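You operate a simulated robot arm through the tools that you are given. There is no shell and no other tool.

Carry out the task below with a simulated robot arm. There is one attempt and no reset: what you move stays moved.

TASK
Test-run the vacuum pump till the vacuum gauge reads 60 kPa, then switch off.
Fine: with the motor switch off push the motor plug into the test socket and set the changeover lever to vacuum; leave the guard shut and fastened. Where these are worked on the way, their far stop is far enough and under half their travel is too little: motor switch.

The check looks at the end state, three seconds after you hand in, the way a careful person would. Anything else that was tipped, shoved, dropped, spilled or broken makes it a failure.

THE ROBOT
A 6-joint arm with a two-finger gripper, fixed in place. Base frame: the origin is at the foot of the arm, x ahead of it, y to its left, z up. Readings come in cm, degrees, newtons and seconds.
Its first joint turns from -166.0 to 166.0 degrees. Payload 2.45 kg.
The tool frame sits at the grasp point between the pads (the TCP): z along the fingers, y along the line on which they close. The tips reach 2 cm beyond it. The gripper opens to 14 cm. The gripper's body begins 16.8 cm behind the TCP.
Orientation is that of the tool frame in the base frame, as a unit quaternion [w, x, y, z]. With the fingers straight down and closing along the base's y, the tool's x points along the base's -x, its y along +y and its z along -z.

THE INTERFACE
- The arm moves only by the tool step_arm. Its argument "motion" is a list of rows, each a list of 6 numbers: the shift along the tool's x, y, z in mm, then the turn, a rotation vector about the tool's x, y, z in degrees. In form: [[tx, ty, tz, ax, ay, az], ...]. A call has 1 to 20 rows; each row shifts and turns the commanded pose from where the row before left it, along the tool's axes as they then stand. "fingers" is the gripper command, from -1 (fully open) to 1 (shut), values between in proportion, set as the call begins (left out, the last holds). A row lasts 0.2 s, in which the tool goes at most 5 cm and 8.6 degrees; a call with a longer step from one row to the next is refused whole, and so is a gripper value outside its range. Where a pose cannot be reached the arm comes as near as it can. A force on the tool above 50 N (or 10 N above the force at the start of the call, whichever is more), or a blocked arm, ends the call early, and 0.2 s more pass. The fingers move at their own pace (about 4.5 cm/s each) and stop on an object; they squeeze with about 36 N. The grip force told is the motor's: it shows also when the fingers shut on nothing. Time passes only in rows, and 0.2 s behind the last, so rows that do not move let the fingers close. It gives the time, the measured TCP pose, the force on the tool (base axes), the opening and the grip force at its end, in the units of the frame above (readings bear some noise), with the torque about the TCP (base axes, N m) and any sound that the robot's microphone picked up.
- Cameras (640 x 400 px; columns grow to the right, rows downward): "scene" is fixed at [21.79, -49.91, 164.38]; the picture's right is [0.71, -0.71, 0.00], its down [-0.45, -0.45, -0.78] and it looks along [0.55, 0.55, -0.63] (base axes); focal length 331 px, centre (320, 200). "wrist" rides on the gripper at [7.8, 1.1, -20.9] in the tool frame; the picture's right is [-0.14, 0.99, 0.00], its down [-0.92, -0.13, -0.37] and it looks along [-0.37, -0.05, 0.93] (tool axes); focal length 280 px, centre (320, 200). There is no depth. A picture from a camera that has moved, and an enlarged one, comes with that camera's place and axes in the base frame and with its lens.
- get_image(camera): a new picture of that camera. The clock stands still meanwhile.
- close_up(camera, box): a new picture of the part [left, top, right, bottom] of that camera's present view, enlarged. The clock stands still meanwhile.
- close_job(): hands the job in; it is judged then, once.

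Places have to be worked out from the pictures, the camera data and where the tool is seen. Open the gripper and draw the arm clear of the work before you hand the job in, unless the task says otherwise.

The tools are called as name(argument=value, ...) on one line, values as JSON. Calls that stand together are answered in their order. step_arm: Moves the arm, as the interface text tells. Its arguments: {"type":"object","properties":{"motion":{"type":"array","items":{"type":"array","items":{"type":"number"}}},"fingers":{"type":"number"}},"required":["motion"]} The other tools are called the same way: get_image (camera) takes a picture; close_up (camera, box) takes an enlarged picture of a part of a camera's view; close_job () hands the job in.

At the start:

```text
time: 0.0
tcp_pos: [64.93, 29.28, 122.97]
orientation: [0.0, 0.0, 1.0, 0.0]
ft_force: [-0.2, 0.1, 0.4]
ft_torque: [0.0, 0.03, 0.0]
finger_gap: 13.98
finger_force: 0.1
```

scene: 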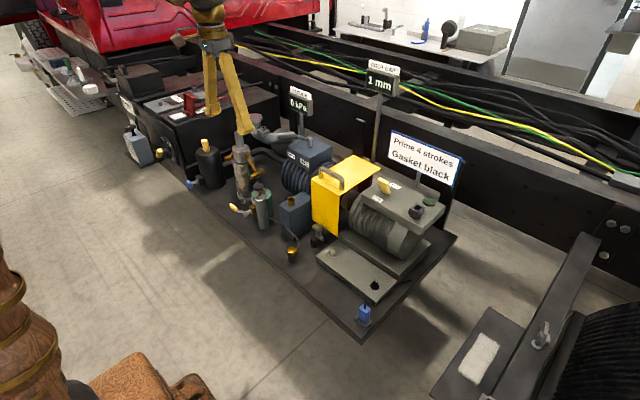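
wrist: 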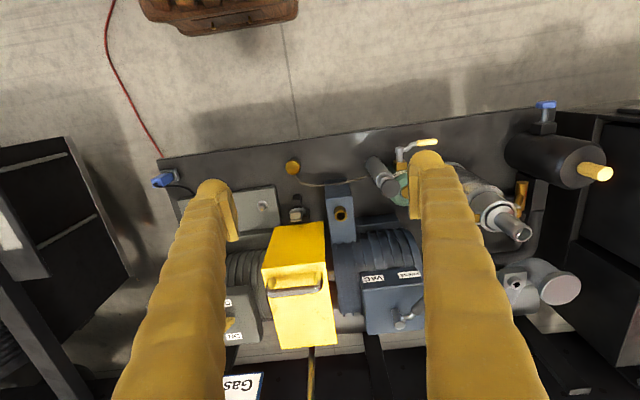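

I begin by looking at the workplace closely in both cameras before moving anything.

close_up(camera="scene", box=[180, 80, 340, 180])

close_up(camera="scene", box=[260, 130, 480, 270])

close_up(camera="scene", box=[300, 220, 460, 320])

close_up(camera="scene", box=[110, 110, 310, 235])

close_up(camera="wrist", box=[140, 120, 460, 320])

close_up(camera="wrist", box=[340, 80, 640, 320])

```text
4.00 times, centred on (260, 130) of scene
camera zoom: at [21.79, -49.91, 164.38], right [0.71, -0.71, 0.0], down [-0.45, -0.45, -0.78], along [0.55, 0.55, -0.63], focal length 1322 px, centre (560, 480)
```

zoom: 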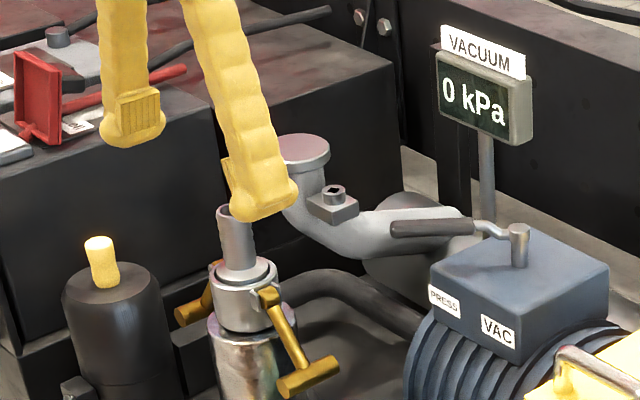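

```text
2.86 times, centred on (370, 200) of scene
camera zoom: at [21.79, -49.91, 164.38], right [0.71, -0.71, 0.0], down [-0.45, -0.45, -0.78], along [0.55, 0.55, -0.63], focal length 945 px, centre (177, 200)
```

zoom: 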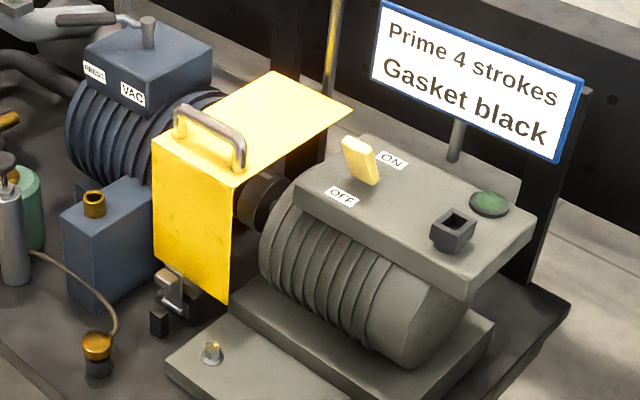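

```text
4.00 times, centred on (380, 270) of scene
camera zoom: at [21.79, -49.91, 164.38], right [0.71, -0.71, 0.0], down [-0.45, -0.45, -0.78], along [0.55, 0.55, -0.63], focal length 1322 px, centre (80, -80)
```

zoom: 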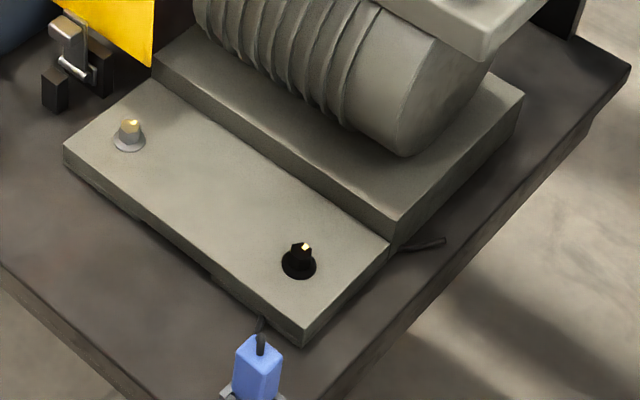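

```text
3.20 times, centred on (210, 172) of scene
camera zoom: at [21.79, -49.91, 164.38], right [0.71, -0.71, 0.0], down [-0.45, -0.45, -0.78], along [0.55, 0.55, -0.63], focal length 1058 px, centre (672, 288)
```

zoom: 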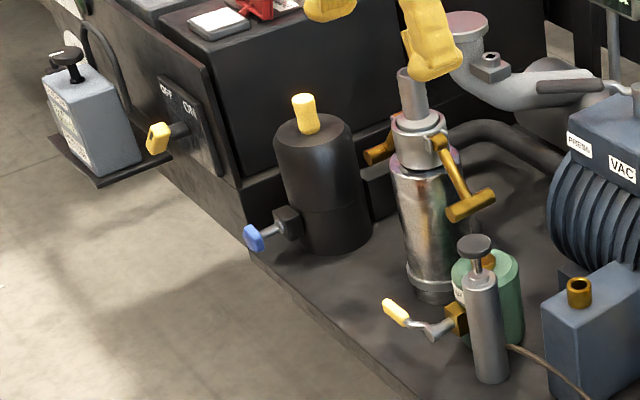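

```text
2.00 times, centred on (300, 220) of wrist
camera zoom: at [57.14, 30.32, 143.95], right [0.14, 0.99, 0.0], down [0.92, -0.13, 0.37], along [0.37, -0.05, -0.93], focal length 561 px, centre (360, 160)
```

zoom: 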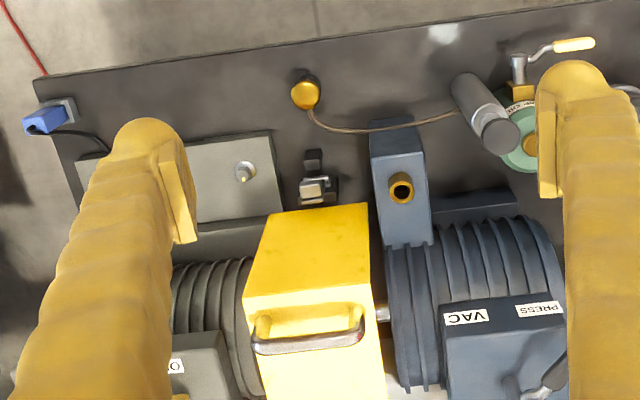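

```text
1.67 times, centred on (490, 200) of wrist
camera zoom: at [57.14, 30.32, 143.95], right [0.14, 0.99, 0.0], down [0.92, -0.13, 0.37], along [0.37, -0.05, -0.93], focal length 467 px, centre (37, 200)
```

zoom: 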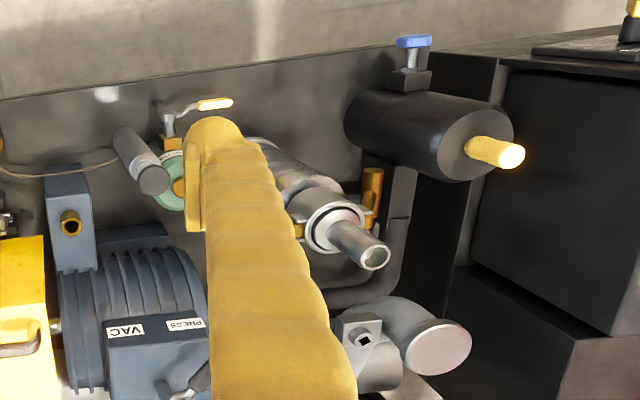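

The sign, gauges and several controls need reading, so I zoom in more tightly.

close_up(camera="scene", box=[360, 55, 410, 100])

close_up(camera="scene", box=[225, 175, 305, 265])

close_up(camera="scene", box=[110, 60, 220, 150])

close_up(camera="scene", box=[345, 280, 385, 335])

close_up(camera="scene", box=[300, 150, 390, 260])

close_up(camera="scene", box=[370, 170, 450, 230])

close_up(camera="scene", box=[240, 110, 340, 200])

close_up(camera="scene", box=[0, 0, 180, 120])

close_up(camera="scene", box=[340, 0, 640, 120])

```text
8.89 times, centred on (385, 78) of scene
camera zoom: at [21.79, -49.91, 164.38], right [0.71, -0.71, 0.0], down [-0.45, -0.45, -0.78], along [0.55, 0.55, -0.63], focal length 2939 px, centre (-258, 1289)
```

zoom: 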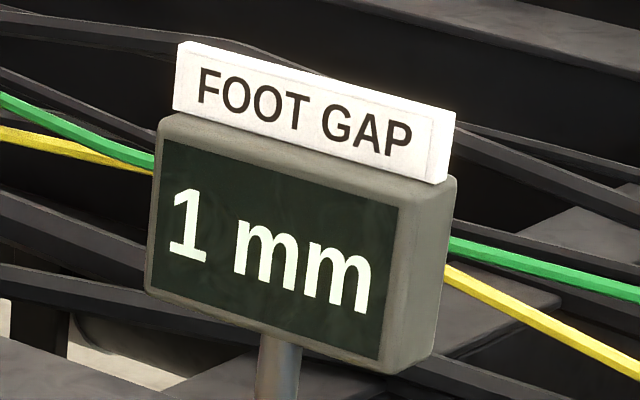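

```text
4.44 times, centred on (265, 220) of scene
camera zoom: at [21.79, -49.91, 164.38], right [0.71, -0.71, 0.0], down [-0.45, -0.45, -0.78], along [0.55, 0.55, -0.63], focal length 1470 px, centre (564, 111)
```

zoom: 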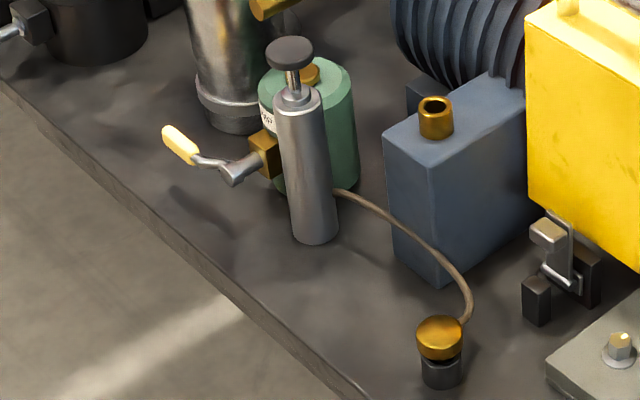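

```text
4.44 times, centred on (165, 105) of scene
camera zoom: at [21.79, -49.91, 164.38], right [0.71, -0.71, 0.0], down [-0.45, -0.45, -0.78], along [0.55, 0.55, -0.63], focal length 1470 px, centre (1009, 622)
```

zoom: 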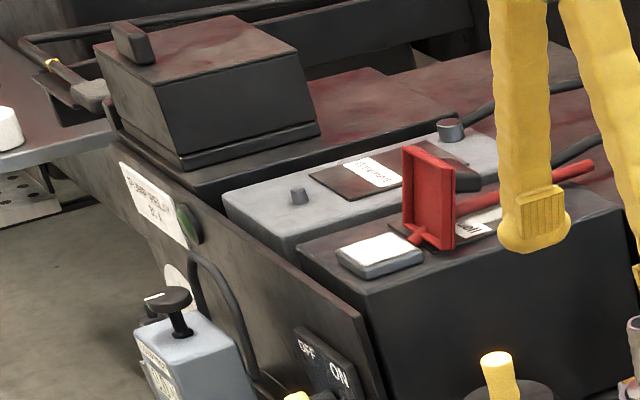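

```text
7.27 times, centred on (365, 308) of scene
camera zoom: at [21.79, -49.91, 164.38], right [0.71, -0.71, 0.0], down [-0.45, -0.45, -0.78], along [0.55, 0.55, -0.63], focal length 2405 px, centre (-7, -582)
```

zoom: 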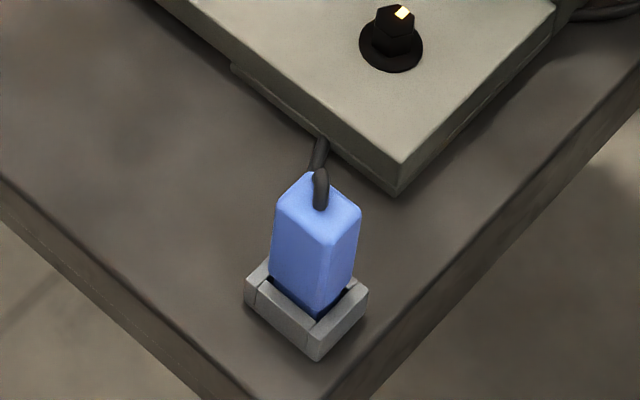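

```text
3.64 times, centred on (345, 205) of scene
camera zoom: at [21.79, -49.91, 164.38], right [0.71, -0.71, 0.0], down [-0.45, -0.45, -0.78], along [0.55, 0.55, -0.63], focal length 1202 px, centre (229, 182)
```

zoom: 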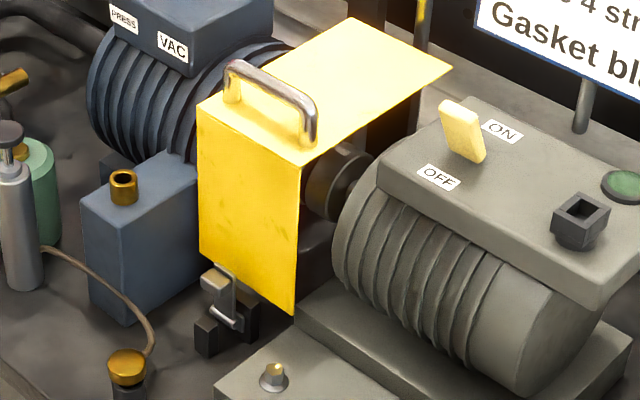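

```text
6.67 times, centred on (410, 200) of scene
camera zoom: at [21.79, -49.91, 164.38], right [0.71, -0.71, 0.0], down [-0.45, -0.45, -0.78], along [0.55, 0.55, -0.63], focal length 2204 px, centre (-280, 200)
```

zoom: 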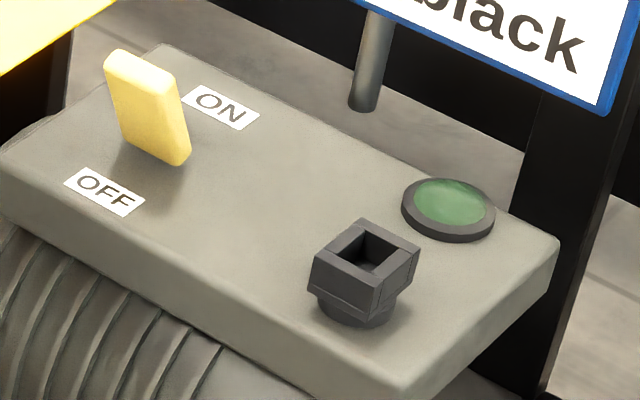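

```text
4.44 times, centred on (290, 155) of scene
camera zoom: at [21.79, -49.91, 164.38], right [0.71, -0.71, 0.0], down [-0.45, -0.45, -0.78], along [0.55, 0.55, -0.63], focal length 1470 px, centre (453, 400)
```

zoom: 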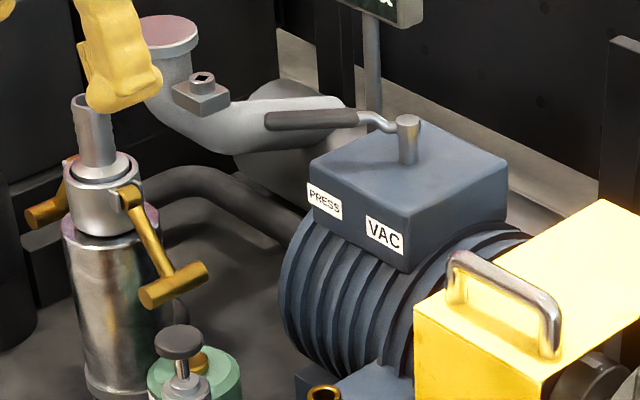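

```text
3.33 times, centred on (90, 60) of scene
camera zoom: at [21.79, -49.91, 164.38], right [0.71, -0.71, 0.0], down [-0.45, -0.45, -0.78], along [0.55, 0.55, -0.63], focal length 1102 px, centre (1087, 667)
```

zoom: 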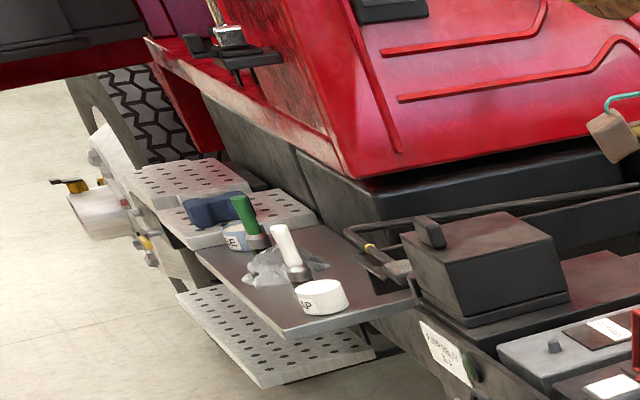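

```text
2.13 times, centred on (490, 60) of scene
camera zoom: at [21.79, -49.91, 164.38], right [0.71, -0.71, 0.0], down [-0.45, -0.45, -0.78], along [0.55, 0.55, -0.63], focal length 705 px, centre (-43, 499)
```

zoom: 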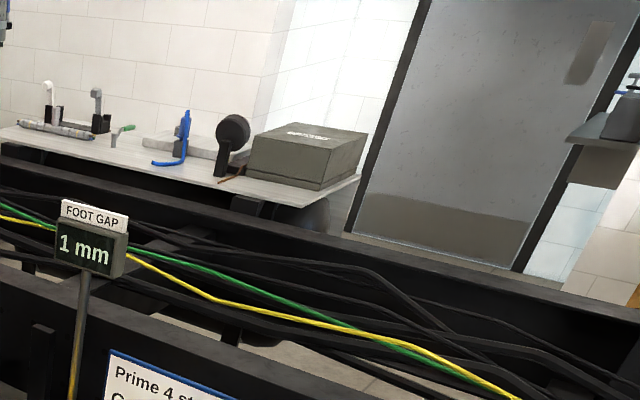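

Rough triangulation of the two views gives these positions: motor switch about (102, 2, 92), test socket about (104, -14, 92), parked blue plug about (76, -18, 64), and changeover pivot about (105, 41, 98). I move the arm sideways, high up, to view the motor side with the wrist camera.

step_arm(motion=[[0, -48, 0, 0, 0, 0], [0, -48, 0, 0, 0, 0], [0, -48, 0, 0, 0, 0], [0, -48, 0, 0, 0, 0], [0, -48, 0, 0, 0, 0], [0, -48, 0, 0, 0, 0], [0, -48, 0, 0, 0, 0]], fingers=-1)

get_image(camera="wrist")

get_image(camera="scene")

```text
time: 1.6
tcp_pos: [64.84, -4.5, 122.52]
orientation: [0.0, 0.0, 1.0, 0.0]
ft_force: [0.2, -0.5, 0.4]
ft_torque: [0.02, 0.01, 0.01]
finger_gap: 14.04
finger_force: 0.0
```

```text
taken
camera wrist: at [57.0, -3.4, 143.49], right [0.14, 0.99, 0.0], down [0.92, -0.13, 0.37], along [0.37, -0.05, -0.93], focal length 280 px, centre (320, 200)
```

wrist: 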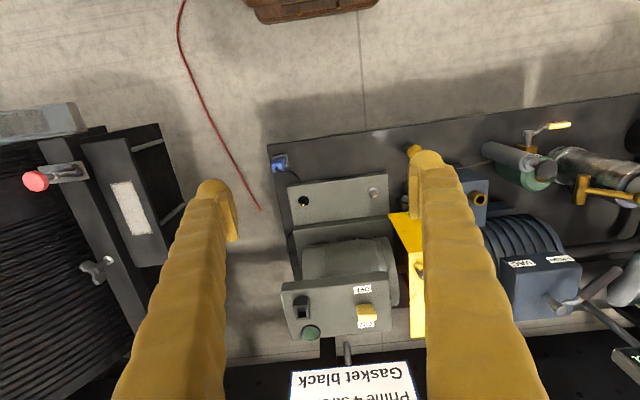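

```text
taken
```

scene: 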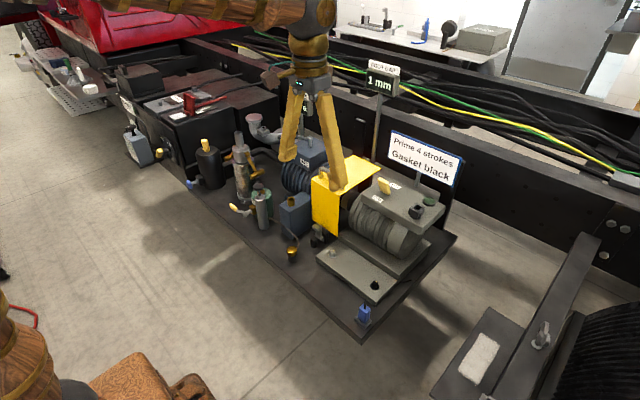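

The wrist camera now sees the motor box and the plug. I enlarge both.

close_up(camera="wrist", box=[260, 260, 420, 360])

close_up(camera="wrist", box=[250, 140, 410, 240])

close_up(camera="wrist", box=[450, 110, 640, 230])

close_up(camera="wrist", box=[480, 230, 640, 330])

```text
4.00 times, centred on (340, 310) of wrist
camera zoom: at [57.0, -3.4, 143.49], right [0.14, 0.99, 0.0], down [0.92, -0.13, 0.37], along [0.37, -0.05, -0.93], focal length 1122 px, centre (240, -240)
```

zoom: 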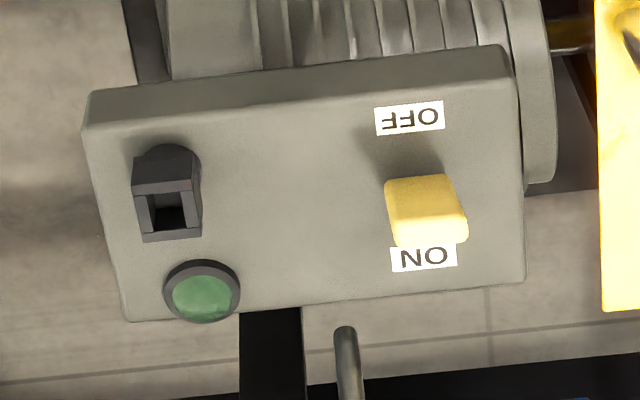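

```text
4.00 times, centred on (330, 190) of wrist
camera zoom: at [57.0, -3.4, 143.49], right [0.14, 0.99, 0.0], down [0.92, -0.13, 0.37], along [0.37, -0.05, -0.93], focal length 1122 px, centre (280, 240)
```

zoom: 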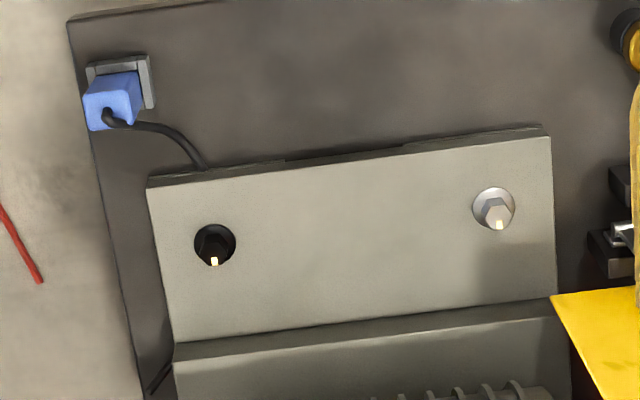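

```text
3.33 times, centred on (545, 170) of wrist
camera zoom: at [57.0, -3.4, 143.49], right [0.14, 0.99, 0.0], down [0.92, -0.13, 0.37], along [0.37, -0.05, -0.93], focal length 935 px, centre (-430, 300)
```

zoom: 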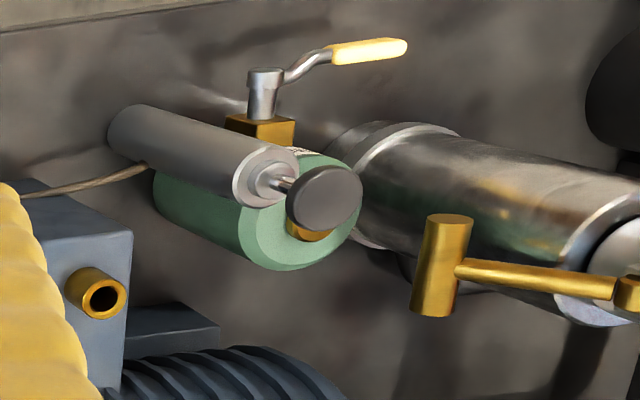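

```text
4.00 times, centred on (560, 280) of wrist
camera zoom: at [57.0, -3.4, 143.49], right [0.14, 0.99, 0.0], down [0.92, -0.13, 0.37], along [0.37, -0.05, -0.93], focal length 1122 px, centre (-640, -120)
```

zoom: 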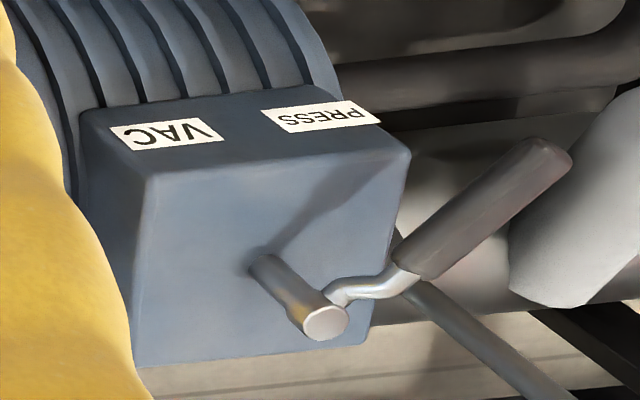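

Triangulating again, I get socket rim (103.2, -13.9, 93.8), upright and axis-aligned; plug top (74.8, -17.6, 70.6); and switch lever tip (102.7, 0.4, 98), leaning to OFF. I test whether the arm can reach the socket with the tool vertical, staying well above everything.

step_arm(motion=[[-42, -10, 5, 0, 0, 0], [-42, -10, 5, 0, 0, 0], [-42, -10, 5, 0, 0, 0], [-42, -10, 5, 0, 0, 0], [-42, -10, 5, 0, 0, 0], [-42, -10, 5, 0, 0, 0], [-42, -10, 5, 0, 0, 0], [-42, -10, 5, 0, 0, 0], [-42, -10, 5, 0, 0, 0]])

get_image(camera="scene")

get_image(camera="wrist")

```text
time: 3.6
tcp_pos: [103.31, -13.61, 118.64]
orientation: [0.001, 0.0, 1.0, 0.0]
ft_force: [-0.6, 0.6, 1.9]
ft_torque: [0.0, -0.07, -0.02]
finger_gap: 14.0
finger_force: 0.0
```

```text
taken
```

scene: 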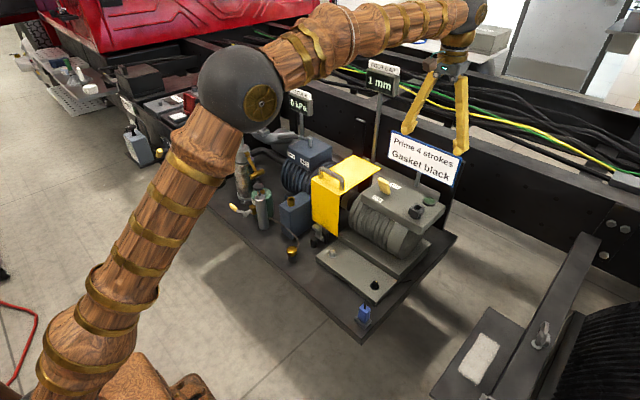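

```text
taken
camera wrist: at [95.38, -12.61, 139.68], right [0.14, 0.99, 0.0], down [0.92, -0.13, 0.37], along [0.37, -0.05, -0.93], focal length 280 px, centre (320, 200)
```

wrist: 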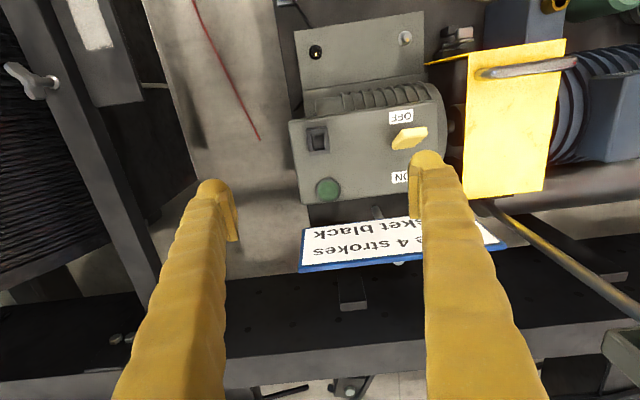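

It reaches with the tool vertical here. I enlarge the motor top and the plug from this viewpoint to refine positions.

close_up(camera="wrist", box=[280, 90, 440, 210])

close_up(camera="wrist", box=[280, 190, 520, 290])

close_up(camera="wrist", box=[400, 0, 640, 150])

```text
3.33 times, centred on (360, 150) of wrist
camera zoom: at [95.38, -12.61, 139.68], right [0.14, 0.99, 0.0], down [0.92, -0.13, 0.37], along [0.37, -0.05, -0.93], focal length 935 px, centre (187, 367)
```

zoom: 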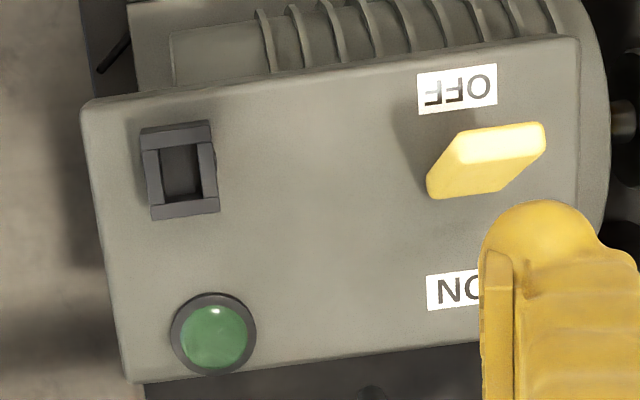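

```text
2.67 times, centred on (400, 240) of wrist
camera zoom: at [95.38, -12.61, 139.68], right [0.14, 0.99, 0.0], down [0.92, -0.13, 0.37], along [0.37, -0.05, -0.93], focal length 748 px, centre (107, 93)
```

zoom: 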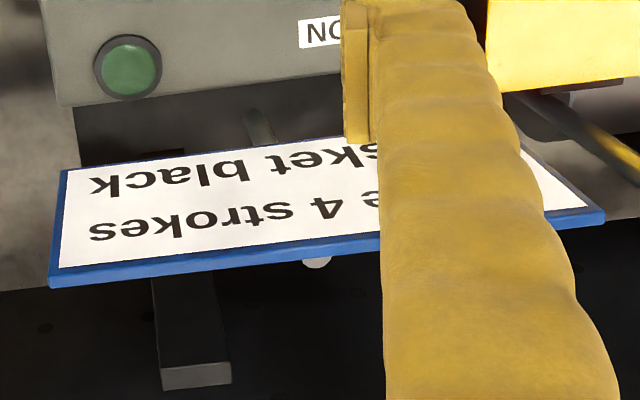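

```text
2.67 times, centred on (520, 75) of wrist
camera zoom: at [95.38, -12.61, 139.68], right [0.14, 0.99, 0.0], down [0.92, -0.13, 0.37], along [0.37, -0.05, -0.93], focal length 748 px, centre (-213, 533)
```

zoom: 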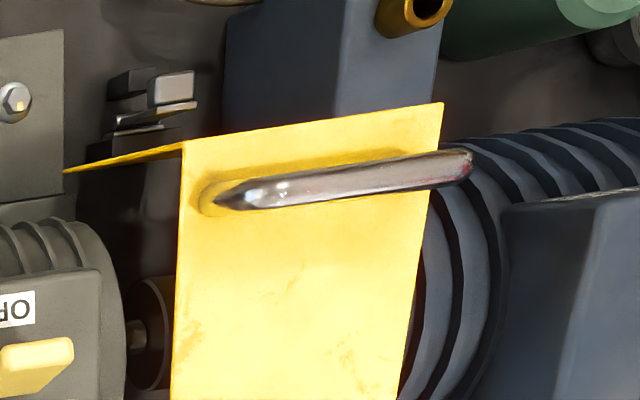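

Socket and lever positions agree across views (rim centre 103.4, -13.9; lever tip 103, 0.2). Now I go above the parked plug for a close look.

step_arm(motion=[[47, -7, 10, 0, 0, 0], [47, -7, 30, 0, 0, 0], [47, -7, 40, 0, 0, 0], [47, -7, 40, 0, 0, 0], [47, -7, 40, 0, 0, 0], [47, -5, 40, 0, 0, 0], [0, 0, 30, 0, 0, 0], [0, 0, 30, 0, 0, 0]])

get_image(camera="wrist")

get_image(camera="scene")

```text
refused: row 2 steps farther than a row can; nothing moved
```

```text
taken
camera wrist: at [95.38, -12.61, 139.68], right [0.14, 0.99, 0.0], down [0.92, -0.13, 0.37], along [0.37, -0.05, -0.93], focal length 280 px, centre (320, 200)
```

wrist: 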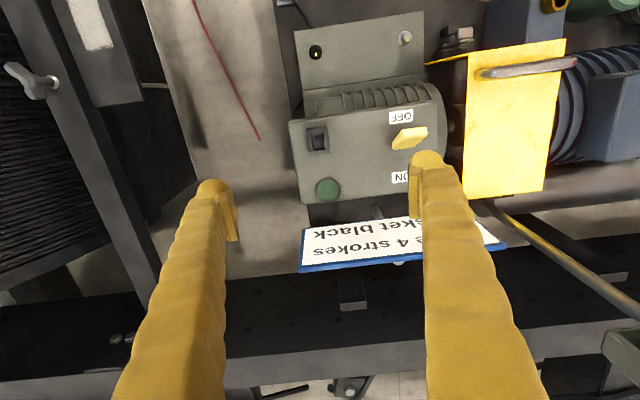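

```text
taken
```

scene: 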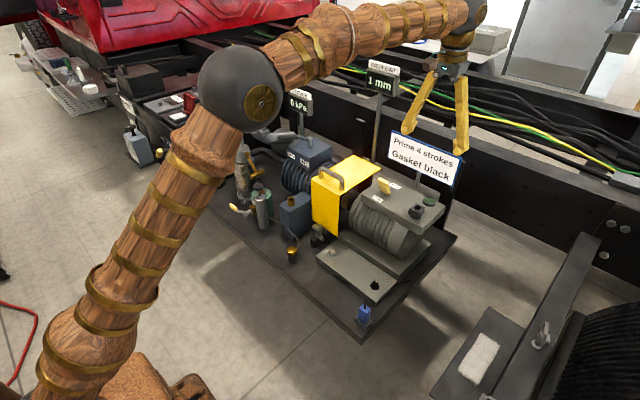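

That call was refused because one row's combined step exceeded 5 cm, so nothing moved. I repeat it with shorter steps.

step_arm(motion=[[45, -5, 5, 0, 0, 0], [45, -5, 5, 0, 0, 0], [45, -5, 15, 0, 0, 0], [45, -5, 15, 0, 0, 0], [40, -5, 25, 0, 0, 0], [40, -5, 25, 0, 0, 0], [25, -5, 40, 0, 0, 0], [0, -5, 45, 0, 0, 0], [0, 0, 45, 0, 0, 0], [0, 0, 45, 0, 0, 0]])

get_image(camera="wrist")

get_image(camera="scene")

```text
time: 5.8
tcp_pos: [74.16, -17.14, 91.49]
orientation: [0.0, 0.0, 1.0, 0.001]
ft_force: [1.0, -1.0, 0.5]
ft_torque: [0.0, 0.0, 0.01]
finger_gap: 13.98
finger_force: 0.0
```

```text
taken
camera wrist: at [66.36, -16.08, 112.4], right [0.14, 0.99, 0.0], down [0.92, -0.13, 0.37], along [0.37, -0.05, -0.93], focal length 280 px, centre (320, 200)
```

wrist: 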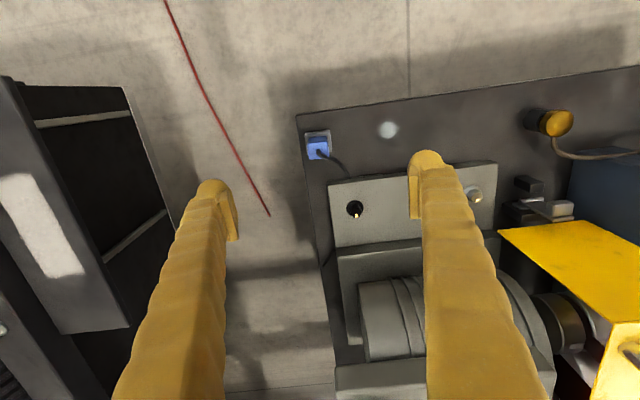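

```text
taken
```

scene: 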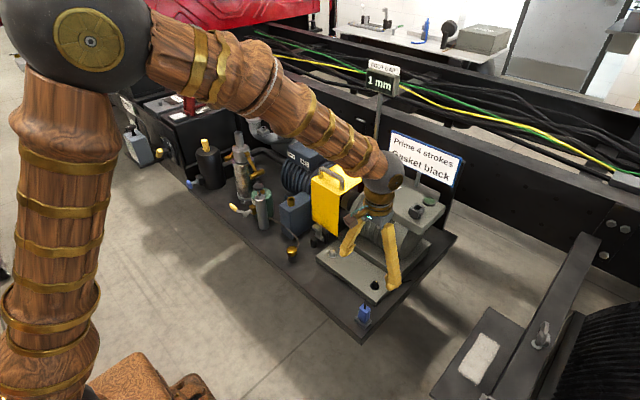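

close_up(camera="wrist", box=[290, 115, 370, 175])

close_up(camera="wrist", box=[500, 90, 640, 230])

```text
6.67 times, centred on (330, 145) of wrist
camera zoom: at [66.36, -16.08, 112.4], right [0.14, 0.99, 0.0], down [0.92, -0.13, 0.37], along [0.37, -0.05, -0.93], focal length 1869 px, centre (253, 567)
```

zoom: 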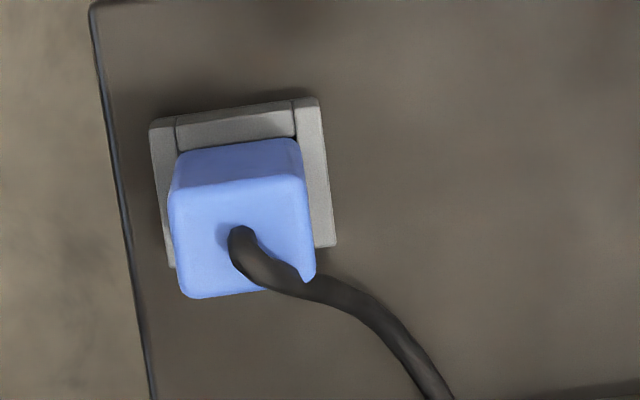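

```text
2.86 times, centred on (570, 160) of wrist
camera zoom: at [66.36, -16.08, 112.4], right [0.14, 0.99, 0.0], down [0.92, -0.13, 0.37], along [0.37, -0.05, -0.93], focal length 801 px, centre (-394, 314)
```

zoom: 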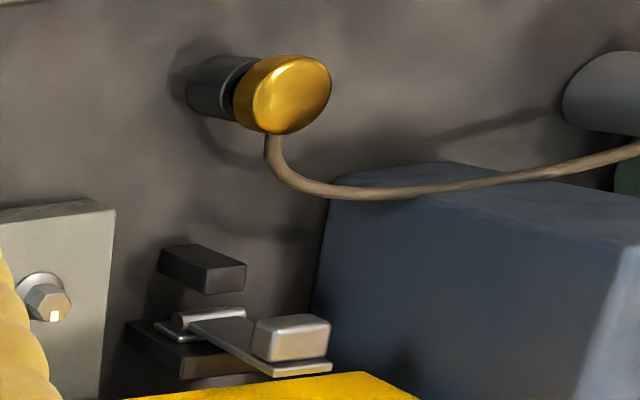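

The plug stands axis-aligned, about 2.9 cm wide in y and 2.6 cm in x, top at (75, -17.45, 70), in a U-shaped holder. I pre-close the fingers to about 6.5 cm and descend with the pads either side of it in y.

step_arm(motion=[[-4, -3, 40, 0, 0, 0], [0, 0, 45, 0, 0, 0], [0, 0, 45, 0, 0, 0], [0, 0, 45, 0, 0, 0], [0, 0, 35, 0, 0, 0], [0, 0, 0, 0, 0, 0]], fingers=0.08)

get_image(camera="wrist")

close_up(camera="scene", box=[320, 260, 400, 340])

```text
time: 7.2
tcp_pos: [74.75, -17.56, 70.88]
orientation: [0.0, 0.0, 1.0, 0.0]
ft_force: [0.1, -0.4, -0.4]
ft_torque: [0.02, 0.03, -0.01]
finger_gap: 6.44
finger_force: 0.1
```

```text
taken
camera wrist: at [66.85, -16.49, 91.86], right [0.14, 0.99, 0.0], down [0.92, -0.13, 0.37], along [0.37, -0.05, -0.93], focal length 280 px, centre (320, 200)
```

wrist: 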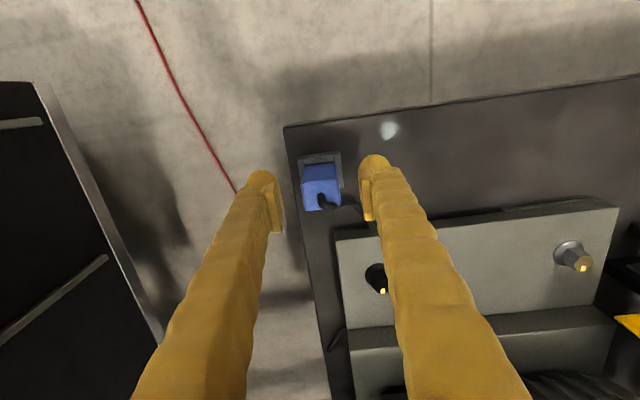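

```text
5.00 times, centred on (360, 300) of scene
camera zoom: at [21.79, -49.91, 164.38], right [0.71, -0.71, 0.0], down [-0.45, -0.45, -0.78], along [0.55, 0.55, -0.63], focal length 1653 px, centre (120, -300)
```

zoom: 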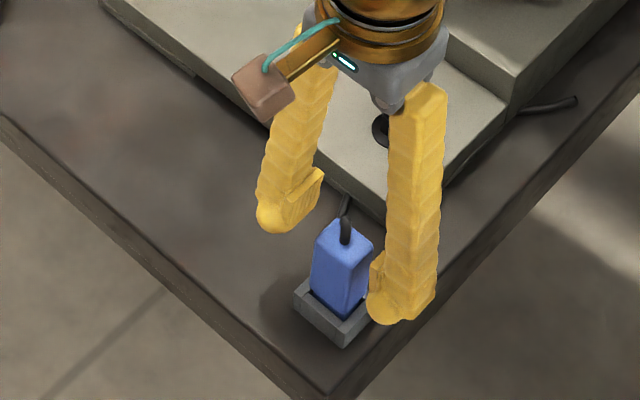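

The fingers straddle the plug. I check the alignment up close before going the last 2–3 cm.

close_up(camera="wrist", box=[280, 140, 400, 230])

```text
4.44 times, centred on (340, 185) of wrist
camera zoom: at [66.85, -16.49, 91.86], right [0.14, 0.99, 0.0], down [0.92, -0.13, 0.37], along [0.37, -0.05, -0.93], focal length 1246 px, centre (231, 267)
```

zoom: 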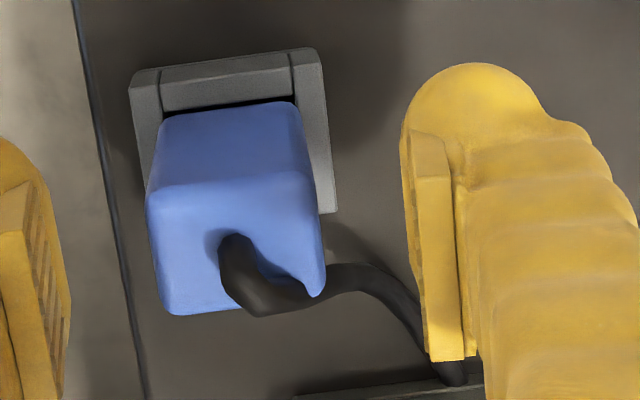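

The plug's top centre is at (75.1, -17.5), with the cable draping near the right finger's far edge. I shift the TCP 5 mm back in x to spare the cable, lower 27 mm and close.

step_arm(motion=[[5, 0, 0, 0, 0, 0], [0, 0, 14, 0, 0, 0], [0, 0, 14, 0, 0, 0], [0, 0, 0, 0, 0, 0], [0, 0, 0, 0, 0, 0]])

step_arm(motion=[[0, 0, 0, 0, 0, 0], [0, 0, 0, 0, 0, 0], [0, 0, 0, 0, 0, 0], [0, 0, 0, 0, 0, 0], [0, 0, 0, 0, 0, 0]], fingers=1)

close_up(camera="wrist", box=[280, 140, 400, 230])

close_up(camera="scene", box=[320, 260, 400, 340])

```text
time: 8.4
tcp_pos: [74.17, -17.61, 68.0]
orientation: [0.001, 0.0, 1.0, -0.001]
ft_force: [0.3, -0.7, 0.5]
ft_torque: [0.05, 0.01, 0.0]
finger_gap: 6.45
finger_force: 0.0
```

```text
time: 9.6
tcp_pos: [74.35, -17.58, 68.12]
orientation: [0.0, 0.0, 1.0, 0.0]
ft_force: [0.0, -0.3, -0.4]
ft_torque: [-0.02, -0.01, 0.0]
finger_gap: 3.02
finger_force: 35.6
```

```text
4.44 times, centred on (340, 185) of wrist
camera zoom: at [66.45, -16.59, 89.11], right [0.14, 0.99, 0.0], down [0.92, -0.13, 0.37], along [0.37, -0.05, -0.93], focal length 1246 px, centre (231, 267)
```

zoom: 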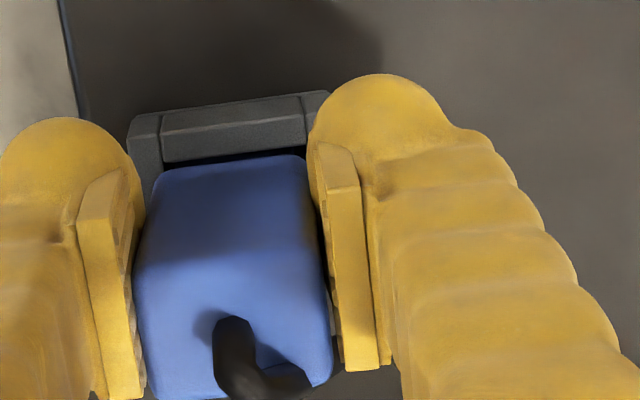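

```text
5.00 times, centred on (360, 300) of scene
camera zoom: at [21.79, -49.91, 164.38], right [0.71, -0.71, 0.0], down [-0.45, -0.45, -0.78], along [0.55, 0.55, -0.63], focal length 1653 px, centre (120, -300)
```

zoom: 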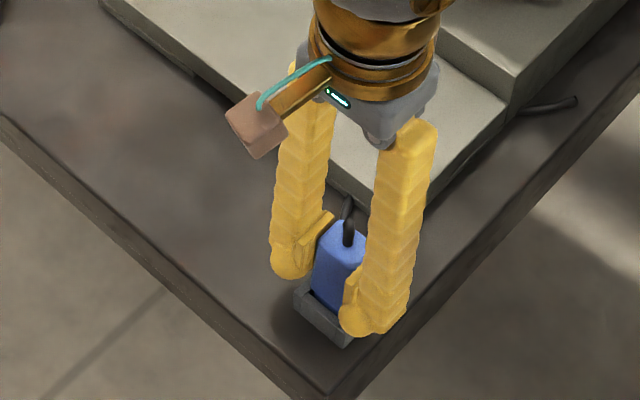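

The plug is held (gap 3.0 cm, 36 N). I lift it straight up slowly out of the holder.

step_arm(motion=[[0, 0, -15, 0, 0, 0], [0, 0, -15, 0, 0, 0], [0, 0, -25, 0, 0, 0], [0, 0, -35, 0, 0, 0], [0, 0, -35, 0, 0, 0], [0, 0, -35, 0, 0, 0], [0, 0, 0, 0, 0, 0]])

close_up(camera="wrist", box=[280, 140, 400, 230])

close_up(camera="scene", box=[300, 220, 420, 340])

```text
time: 11.2
tcp_pos: [74.23, -17.77, 84.36]
orientation: [0.001, 0.0, 1.0, 0.0]
ft_force: [0.1, 0.2, -0.9]
ft_torque: [0.0, 0.0, 0.01]
finger_gap: 3.08
finger_force: 36.2
```

```text
4.44 times, centred on (340, 185) of wrist
camera zoom: at [66.41, -16.64, 105.19], right [0.14, 0.99, 0.0], down [0.92, -0.13, 0.37], along [0.37, -0.05, -0.93], focal length 1246 px, centre (231, 267)
```

zoom: 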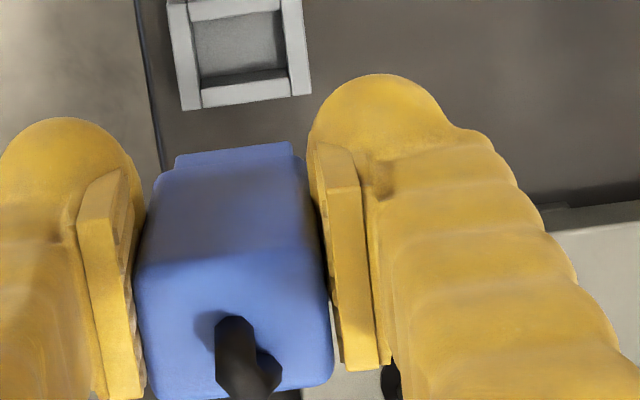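

```text
3.33 times, centred on (360, 280) of scene
camera zoom: at [21.79, -49.91, 164.38], right [0.71, -0.71, 0.0], down [-0.45, -0.45, -0.78], along [0.55, 0.55, -0.63], focal length 1102 px, centre (187, -67)
```

zoom: 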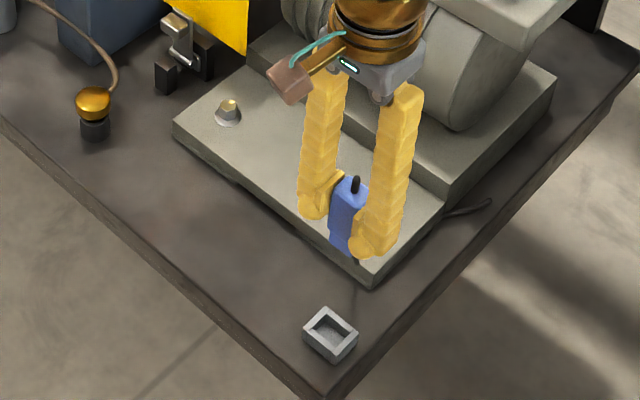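

The plug is out; its narrower lower part fits a square well like the holder's. In the hand its centre sits +0.8 cm in x from the TCP. I raise it to z≈112 and carry it over the socket.

step_arm(motion=[[0, 0, -46, 0, 0, 0], [0, 0, -46, 0, 0, 0], [0, 0, -46, 0, 0, 0], [0, 0, -46, 0, 0, 0], [0, 0, -46, 0, 0, 0], [0, 0, -46, 0, 0, 0], [-40, 5, 0, 0, 0, 0], [-40, 5, 0, 0, 0, 0], [-40, 5, 0, 0, 0, 0], [-40, 5, 0, 0, 0, 0], [-40, 5, 0, 0, 0, 0], [-40, 6, 0, 0, 0, 0], [-42, 6, 0, 0, 0, 0], [0, 0, 0, 0, 0, 0]])

get_image(camera="wrist")

get_image(camera="scene")

```text
time: 14.2
tcp_pos: [102.51, -13.47, 112.01]
orientation: [0.0, 0.0, 1.0, 0.0]
ft_force: [0.0, 1.1, -1.0]
ft_torque: [0.0, 0.02, 0.01]
finger_gap: 3.06
finger_force: 35.7
```

```text
taken
camera wrist: at [94.59, -12.47, 132.89], right [0.14, 0.99, 0.0], down [0.92, -0.13, 0.37], along [0.37, -0.05, -0.93], focal length 280 px, centre (320, 200)
```

wrist: 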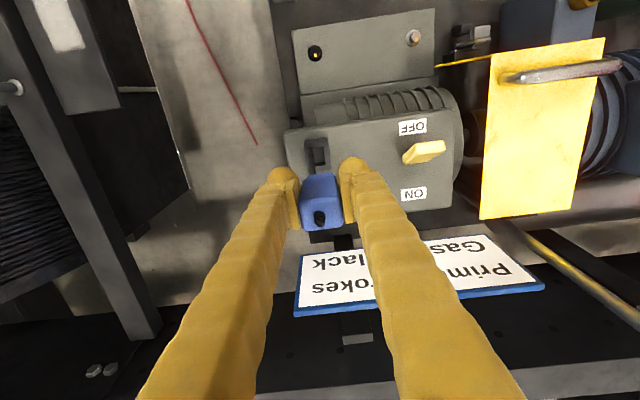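

```text
taken
```

scene: 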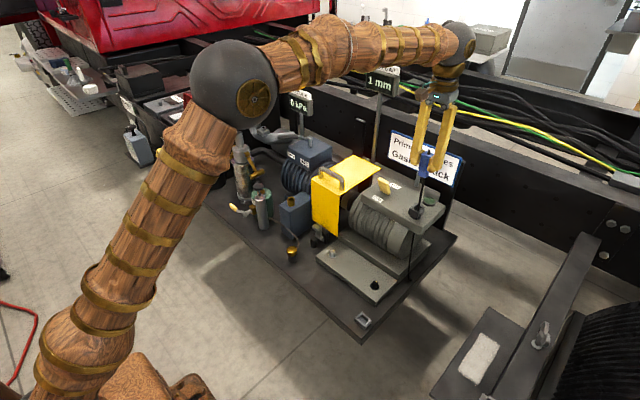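

I hold the plug over the socket; I enlarge both views to compare plug and socket positions.

close_up(camera="wrist", box=[270, 120, 380, 240])

close_up(camera="scene", box=[380, 130, 470, 230])

```text
3.33 times, centred on (325, 180) of wrist
camera zoom: at [94.59, -12.47, 132.89], right [0.14, 0.99, 0.0], down [0.92, -0.13, 0.37], along [0.37, -0.05, -0.93], focal length 935 px, centre (303, 267)
```

zoom: 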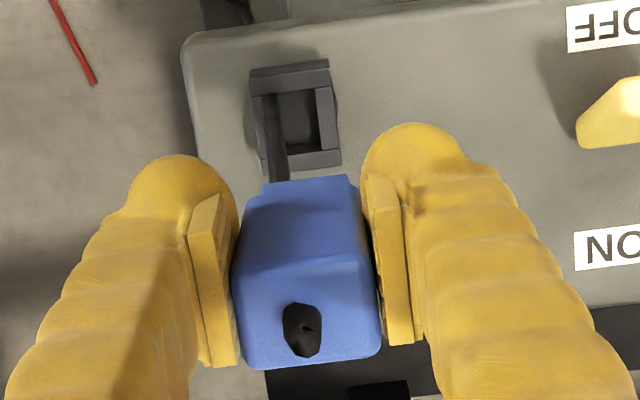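

```text
4.00 times, centred on (425, 180) of scene
camera zoom: at [21.79, -49.91, 164.38], right [0.71, -0.71, 0.0], down [-0.45, -0.45, -0.78], along [0.55, 0.55, -0.63], focal length 1322 px, centre (-100, 280)
```

zoom: 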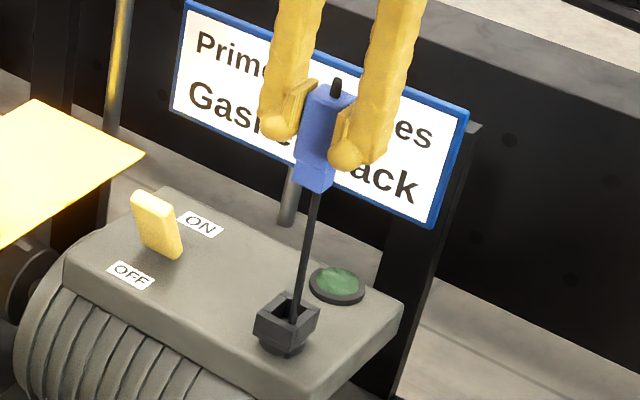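

The socket centre comes out at (103.5, -13.9), while the plug centre is at about (103.2, -13.4). I correct by +2.5 mm in x and -5 mm in y, and lower to just above the rim for another check.

step_arm(motion=[[-2.5, -5, 20, 0, 0, 0], [0, 0, 25, 0, 0, 0], [0, 0, 25, 0, 0, 0], [0, 0, 20, 0, 0, 0], [0, 0, 0, 0, 0, 0], [0, 0, 0, 0, 0, 0]])

close_up(camera="wrist", box=[270, 120, 380, 240])

close_up(camera="scene", box=[390, 150, 450, 230])

```text
time: 15.6
tcp_pos: [102.74, -14.39, 102.5]
orientation: [0.001, 0.0, 1.0, 0.0]
ft_force: [-0.2, 0.4, -1.2]
ft_torque: [-0.01, -0.03, 0.02]
finger_gap: 3.04
finger_force: 36.2
```

```text
3.33 times, centred on (325, 180) of wrist
camera zoom: at [94.84, -13.32, 123.47], right [0.14, 0.99, 0.0], down [0.92, -0.13, 0.37], along [0.37, -0.05, -0.93], focal length 935 px, centre (303, 267)
```

zoom: 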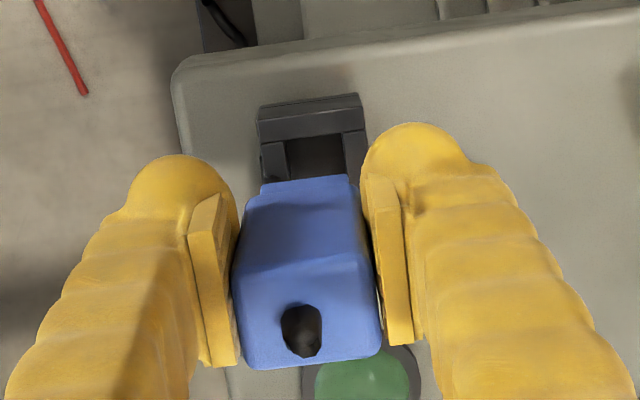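

```text
5.00 times, centred on (420, 190) of scene
camera zoom: at [21.79, -49.91, 164.38], right [0.71, -0.71, 0.0], down [-0.45, -0.45, -0.78], along [0.55, 0.55, -0.63], focal length 1653 px, centre (-180, 250)
```

zoom: 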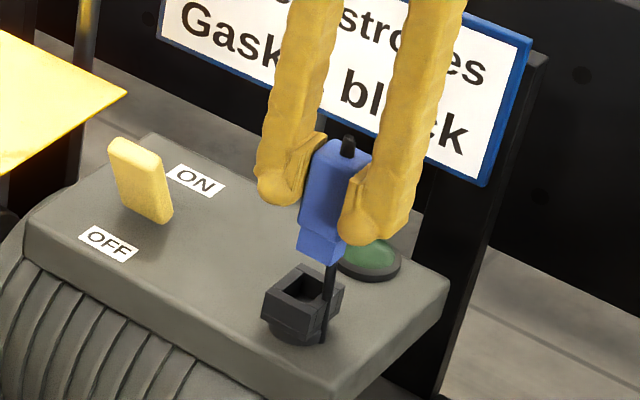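

close_up(camera="scene", box=[400, 185, 440, 225])

close_up(camera="wrist", box=[290, 140, 350, 185])

```text
10.00 times, centred on (420, 205) of scene
camera zoom: at [21.79, -49.91, 164.38], right [0.71, -0.71, 0.0], down [-0.45, -0.45, -0.78], along [0.55, 0.55, -0.63], focal length 3306 px, centre (-680, 150)
```

zoom: 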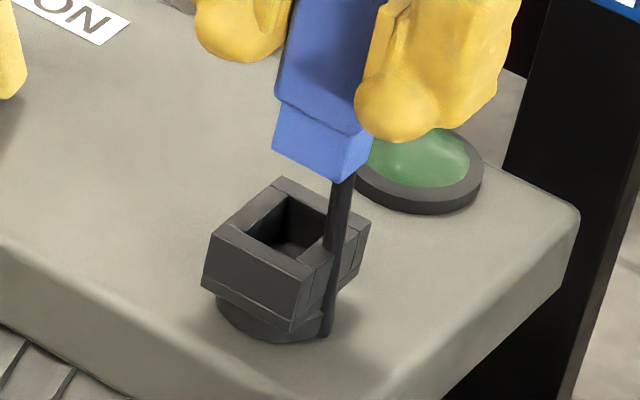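

```text
8.89 times, centred on (320, 162) of wrist
camera zoom: at [94.84, -13.32, 123.47], right [0.14, 0.99, 0.0], down [0.92, -0.13, 0.37], along [0.37, -0.05, -0.93], focal length 2492 px, centre (320, 533)
```

zoom: 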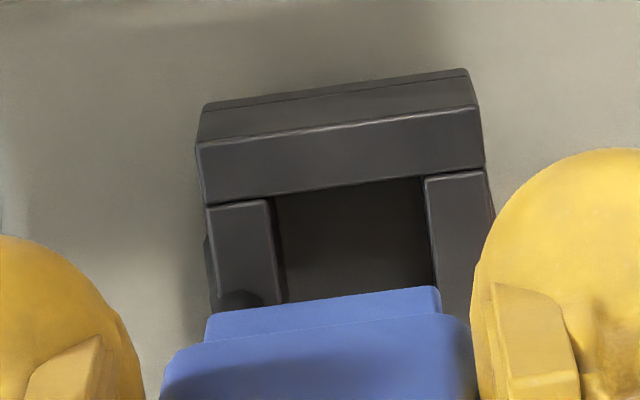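

The close-ups show the tongue is about 2.6 cm in y by 1.7 cm in x. The socket opening is about 1.9 cm in y by 2.6 cm in x, so the plug must be turned 90° before it goes in. I raise it a little and rotate the tool 90° about the vertical.

step_arm(motion=[[0, 0, -40, 0, 0, 0], [0, 0, -15, 0, 0, 0], [0, 0, 0, 0, 0, -8.2], [0, 0, 0, 0, 0, -8.2], [0, 0, 0, 0, 0, -8.2], [0, 0, 0, 0, 0, -8.2], [0, 0, 0, 0, 0, -8.2], [0, 0, 0, 0, 0, -8.2], [0, 0, 0, 0, 0, -8.2], [0, 0, 0, 0, 0, -8.2], [0, 0, 0, 0, 0, -8.2], [0, 0, 0, 0, 0, -8.2], [0, 0, 0, 0, 0, -8.0], [0, 0, 0, 0, 0, 0], [0, 0, 0, 0, 0, 0]])

get_image(camera="wrist")

close_up(camera="scene", box=[370, 110, 470, 230])

```text
time: 18.8
tcp_pos: [102.65, -14.4, 108.31]
orientation: [0.0, 0.708, -0.707, 0.0]
ft_force: [0.8, -0.4, -1.3]
ft_torque: [0.01, -0.02, -0.04]
finger_gap: 3.05
finger_force: 35.9
```

```text
taken
camera wrist: at [101.51, -22.26, 129.19], right [-0.99, 0.14, 0.0], down [0.13, 0.92, 0.37], along [0.05, 0.37, -0.93], focal length 280 px, centre (320, 200)
```

wrist: 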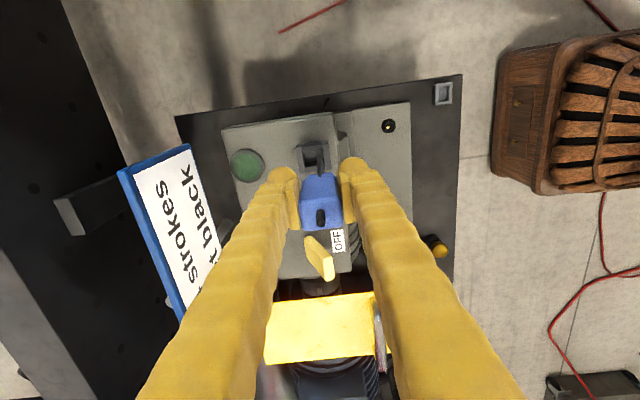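

```text
3.33 times, centred on (420, 170) of scene
camera zoom: at [21.79, -49.91, 164.38], right [0.71, -0.71, 0.0], down [-0.45, -0.45, -0.78], along [0.55, 0.55, -0.63], focal length 1102 px, centre (-13, 300)
```

zoom: 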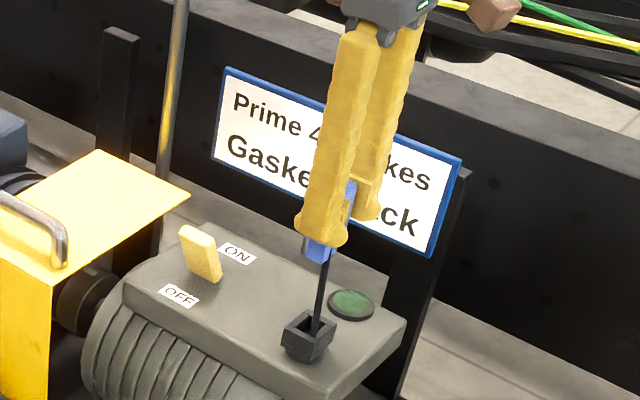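

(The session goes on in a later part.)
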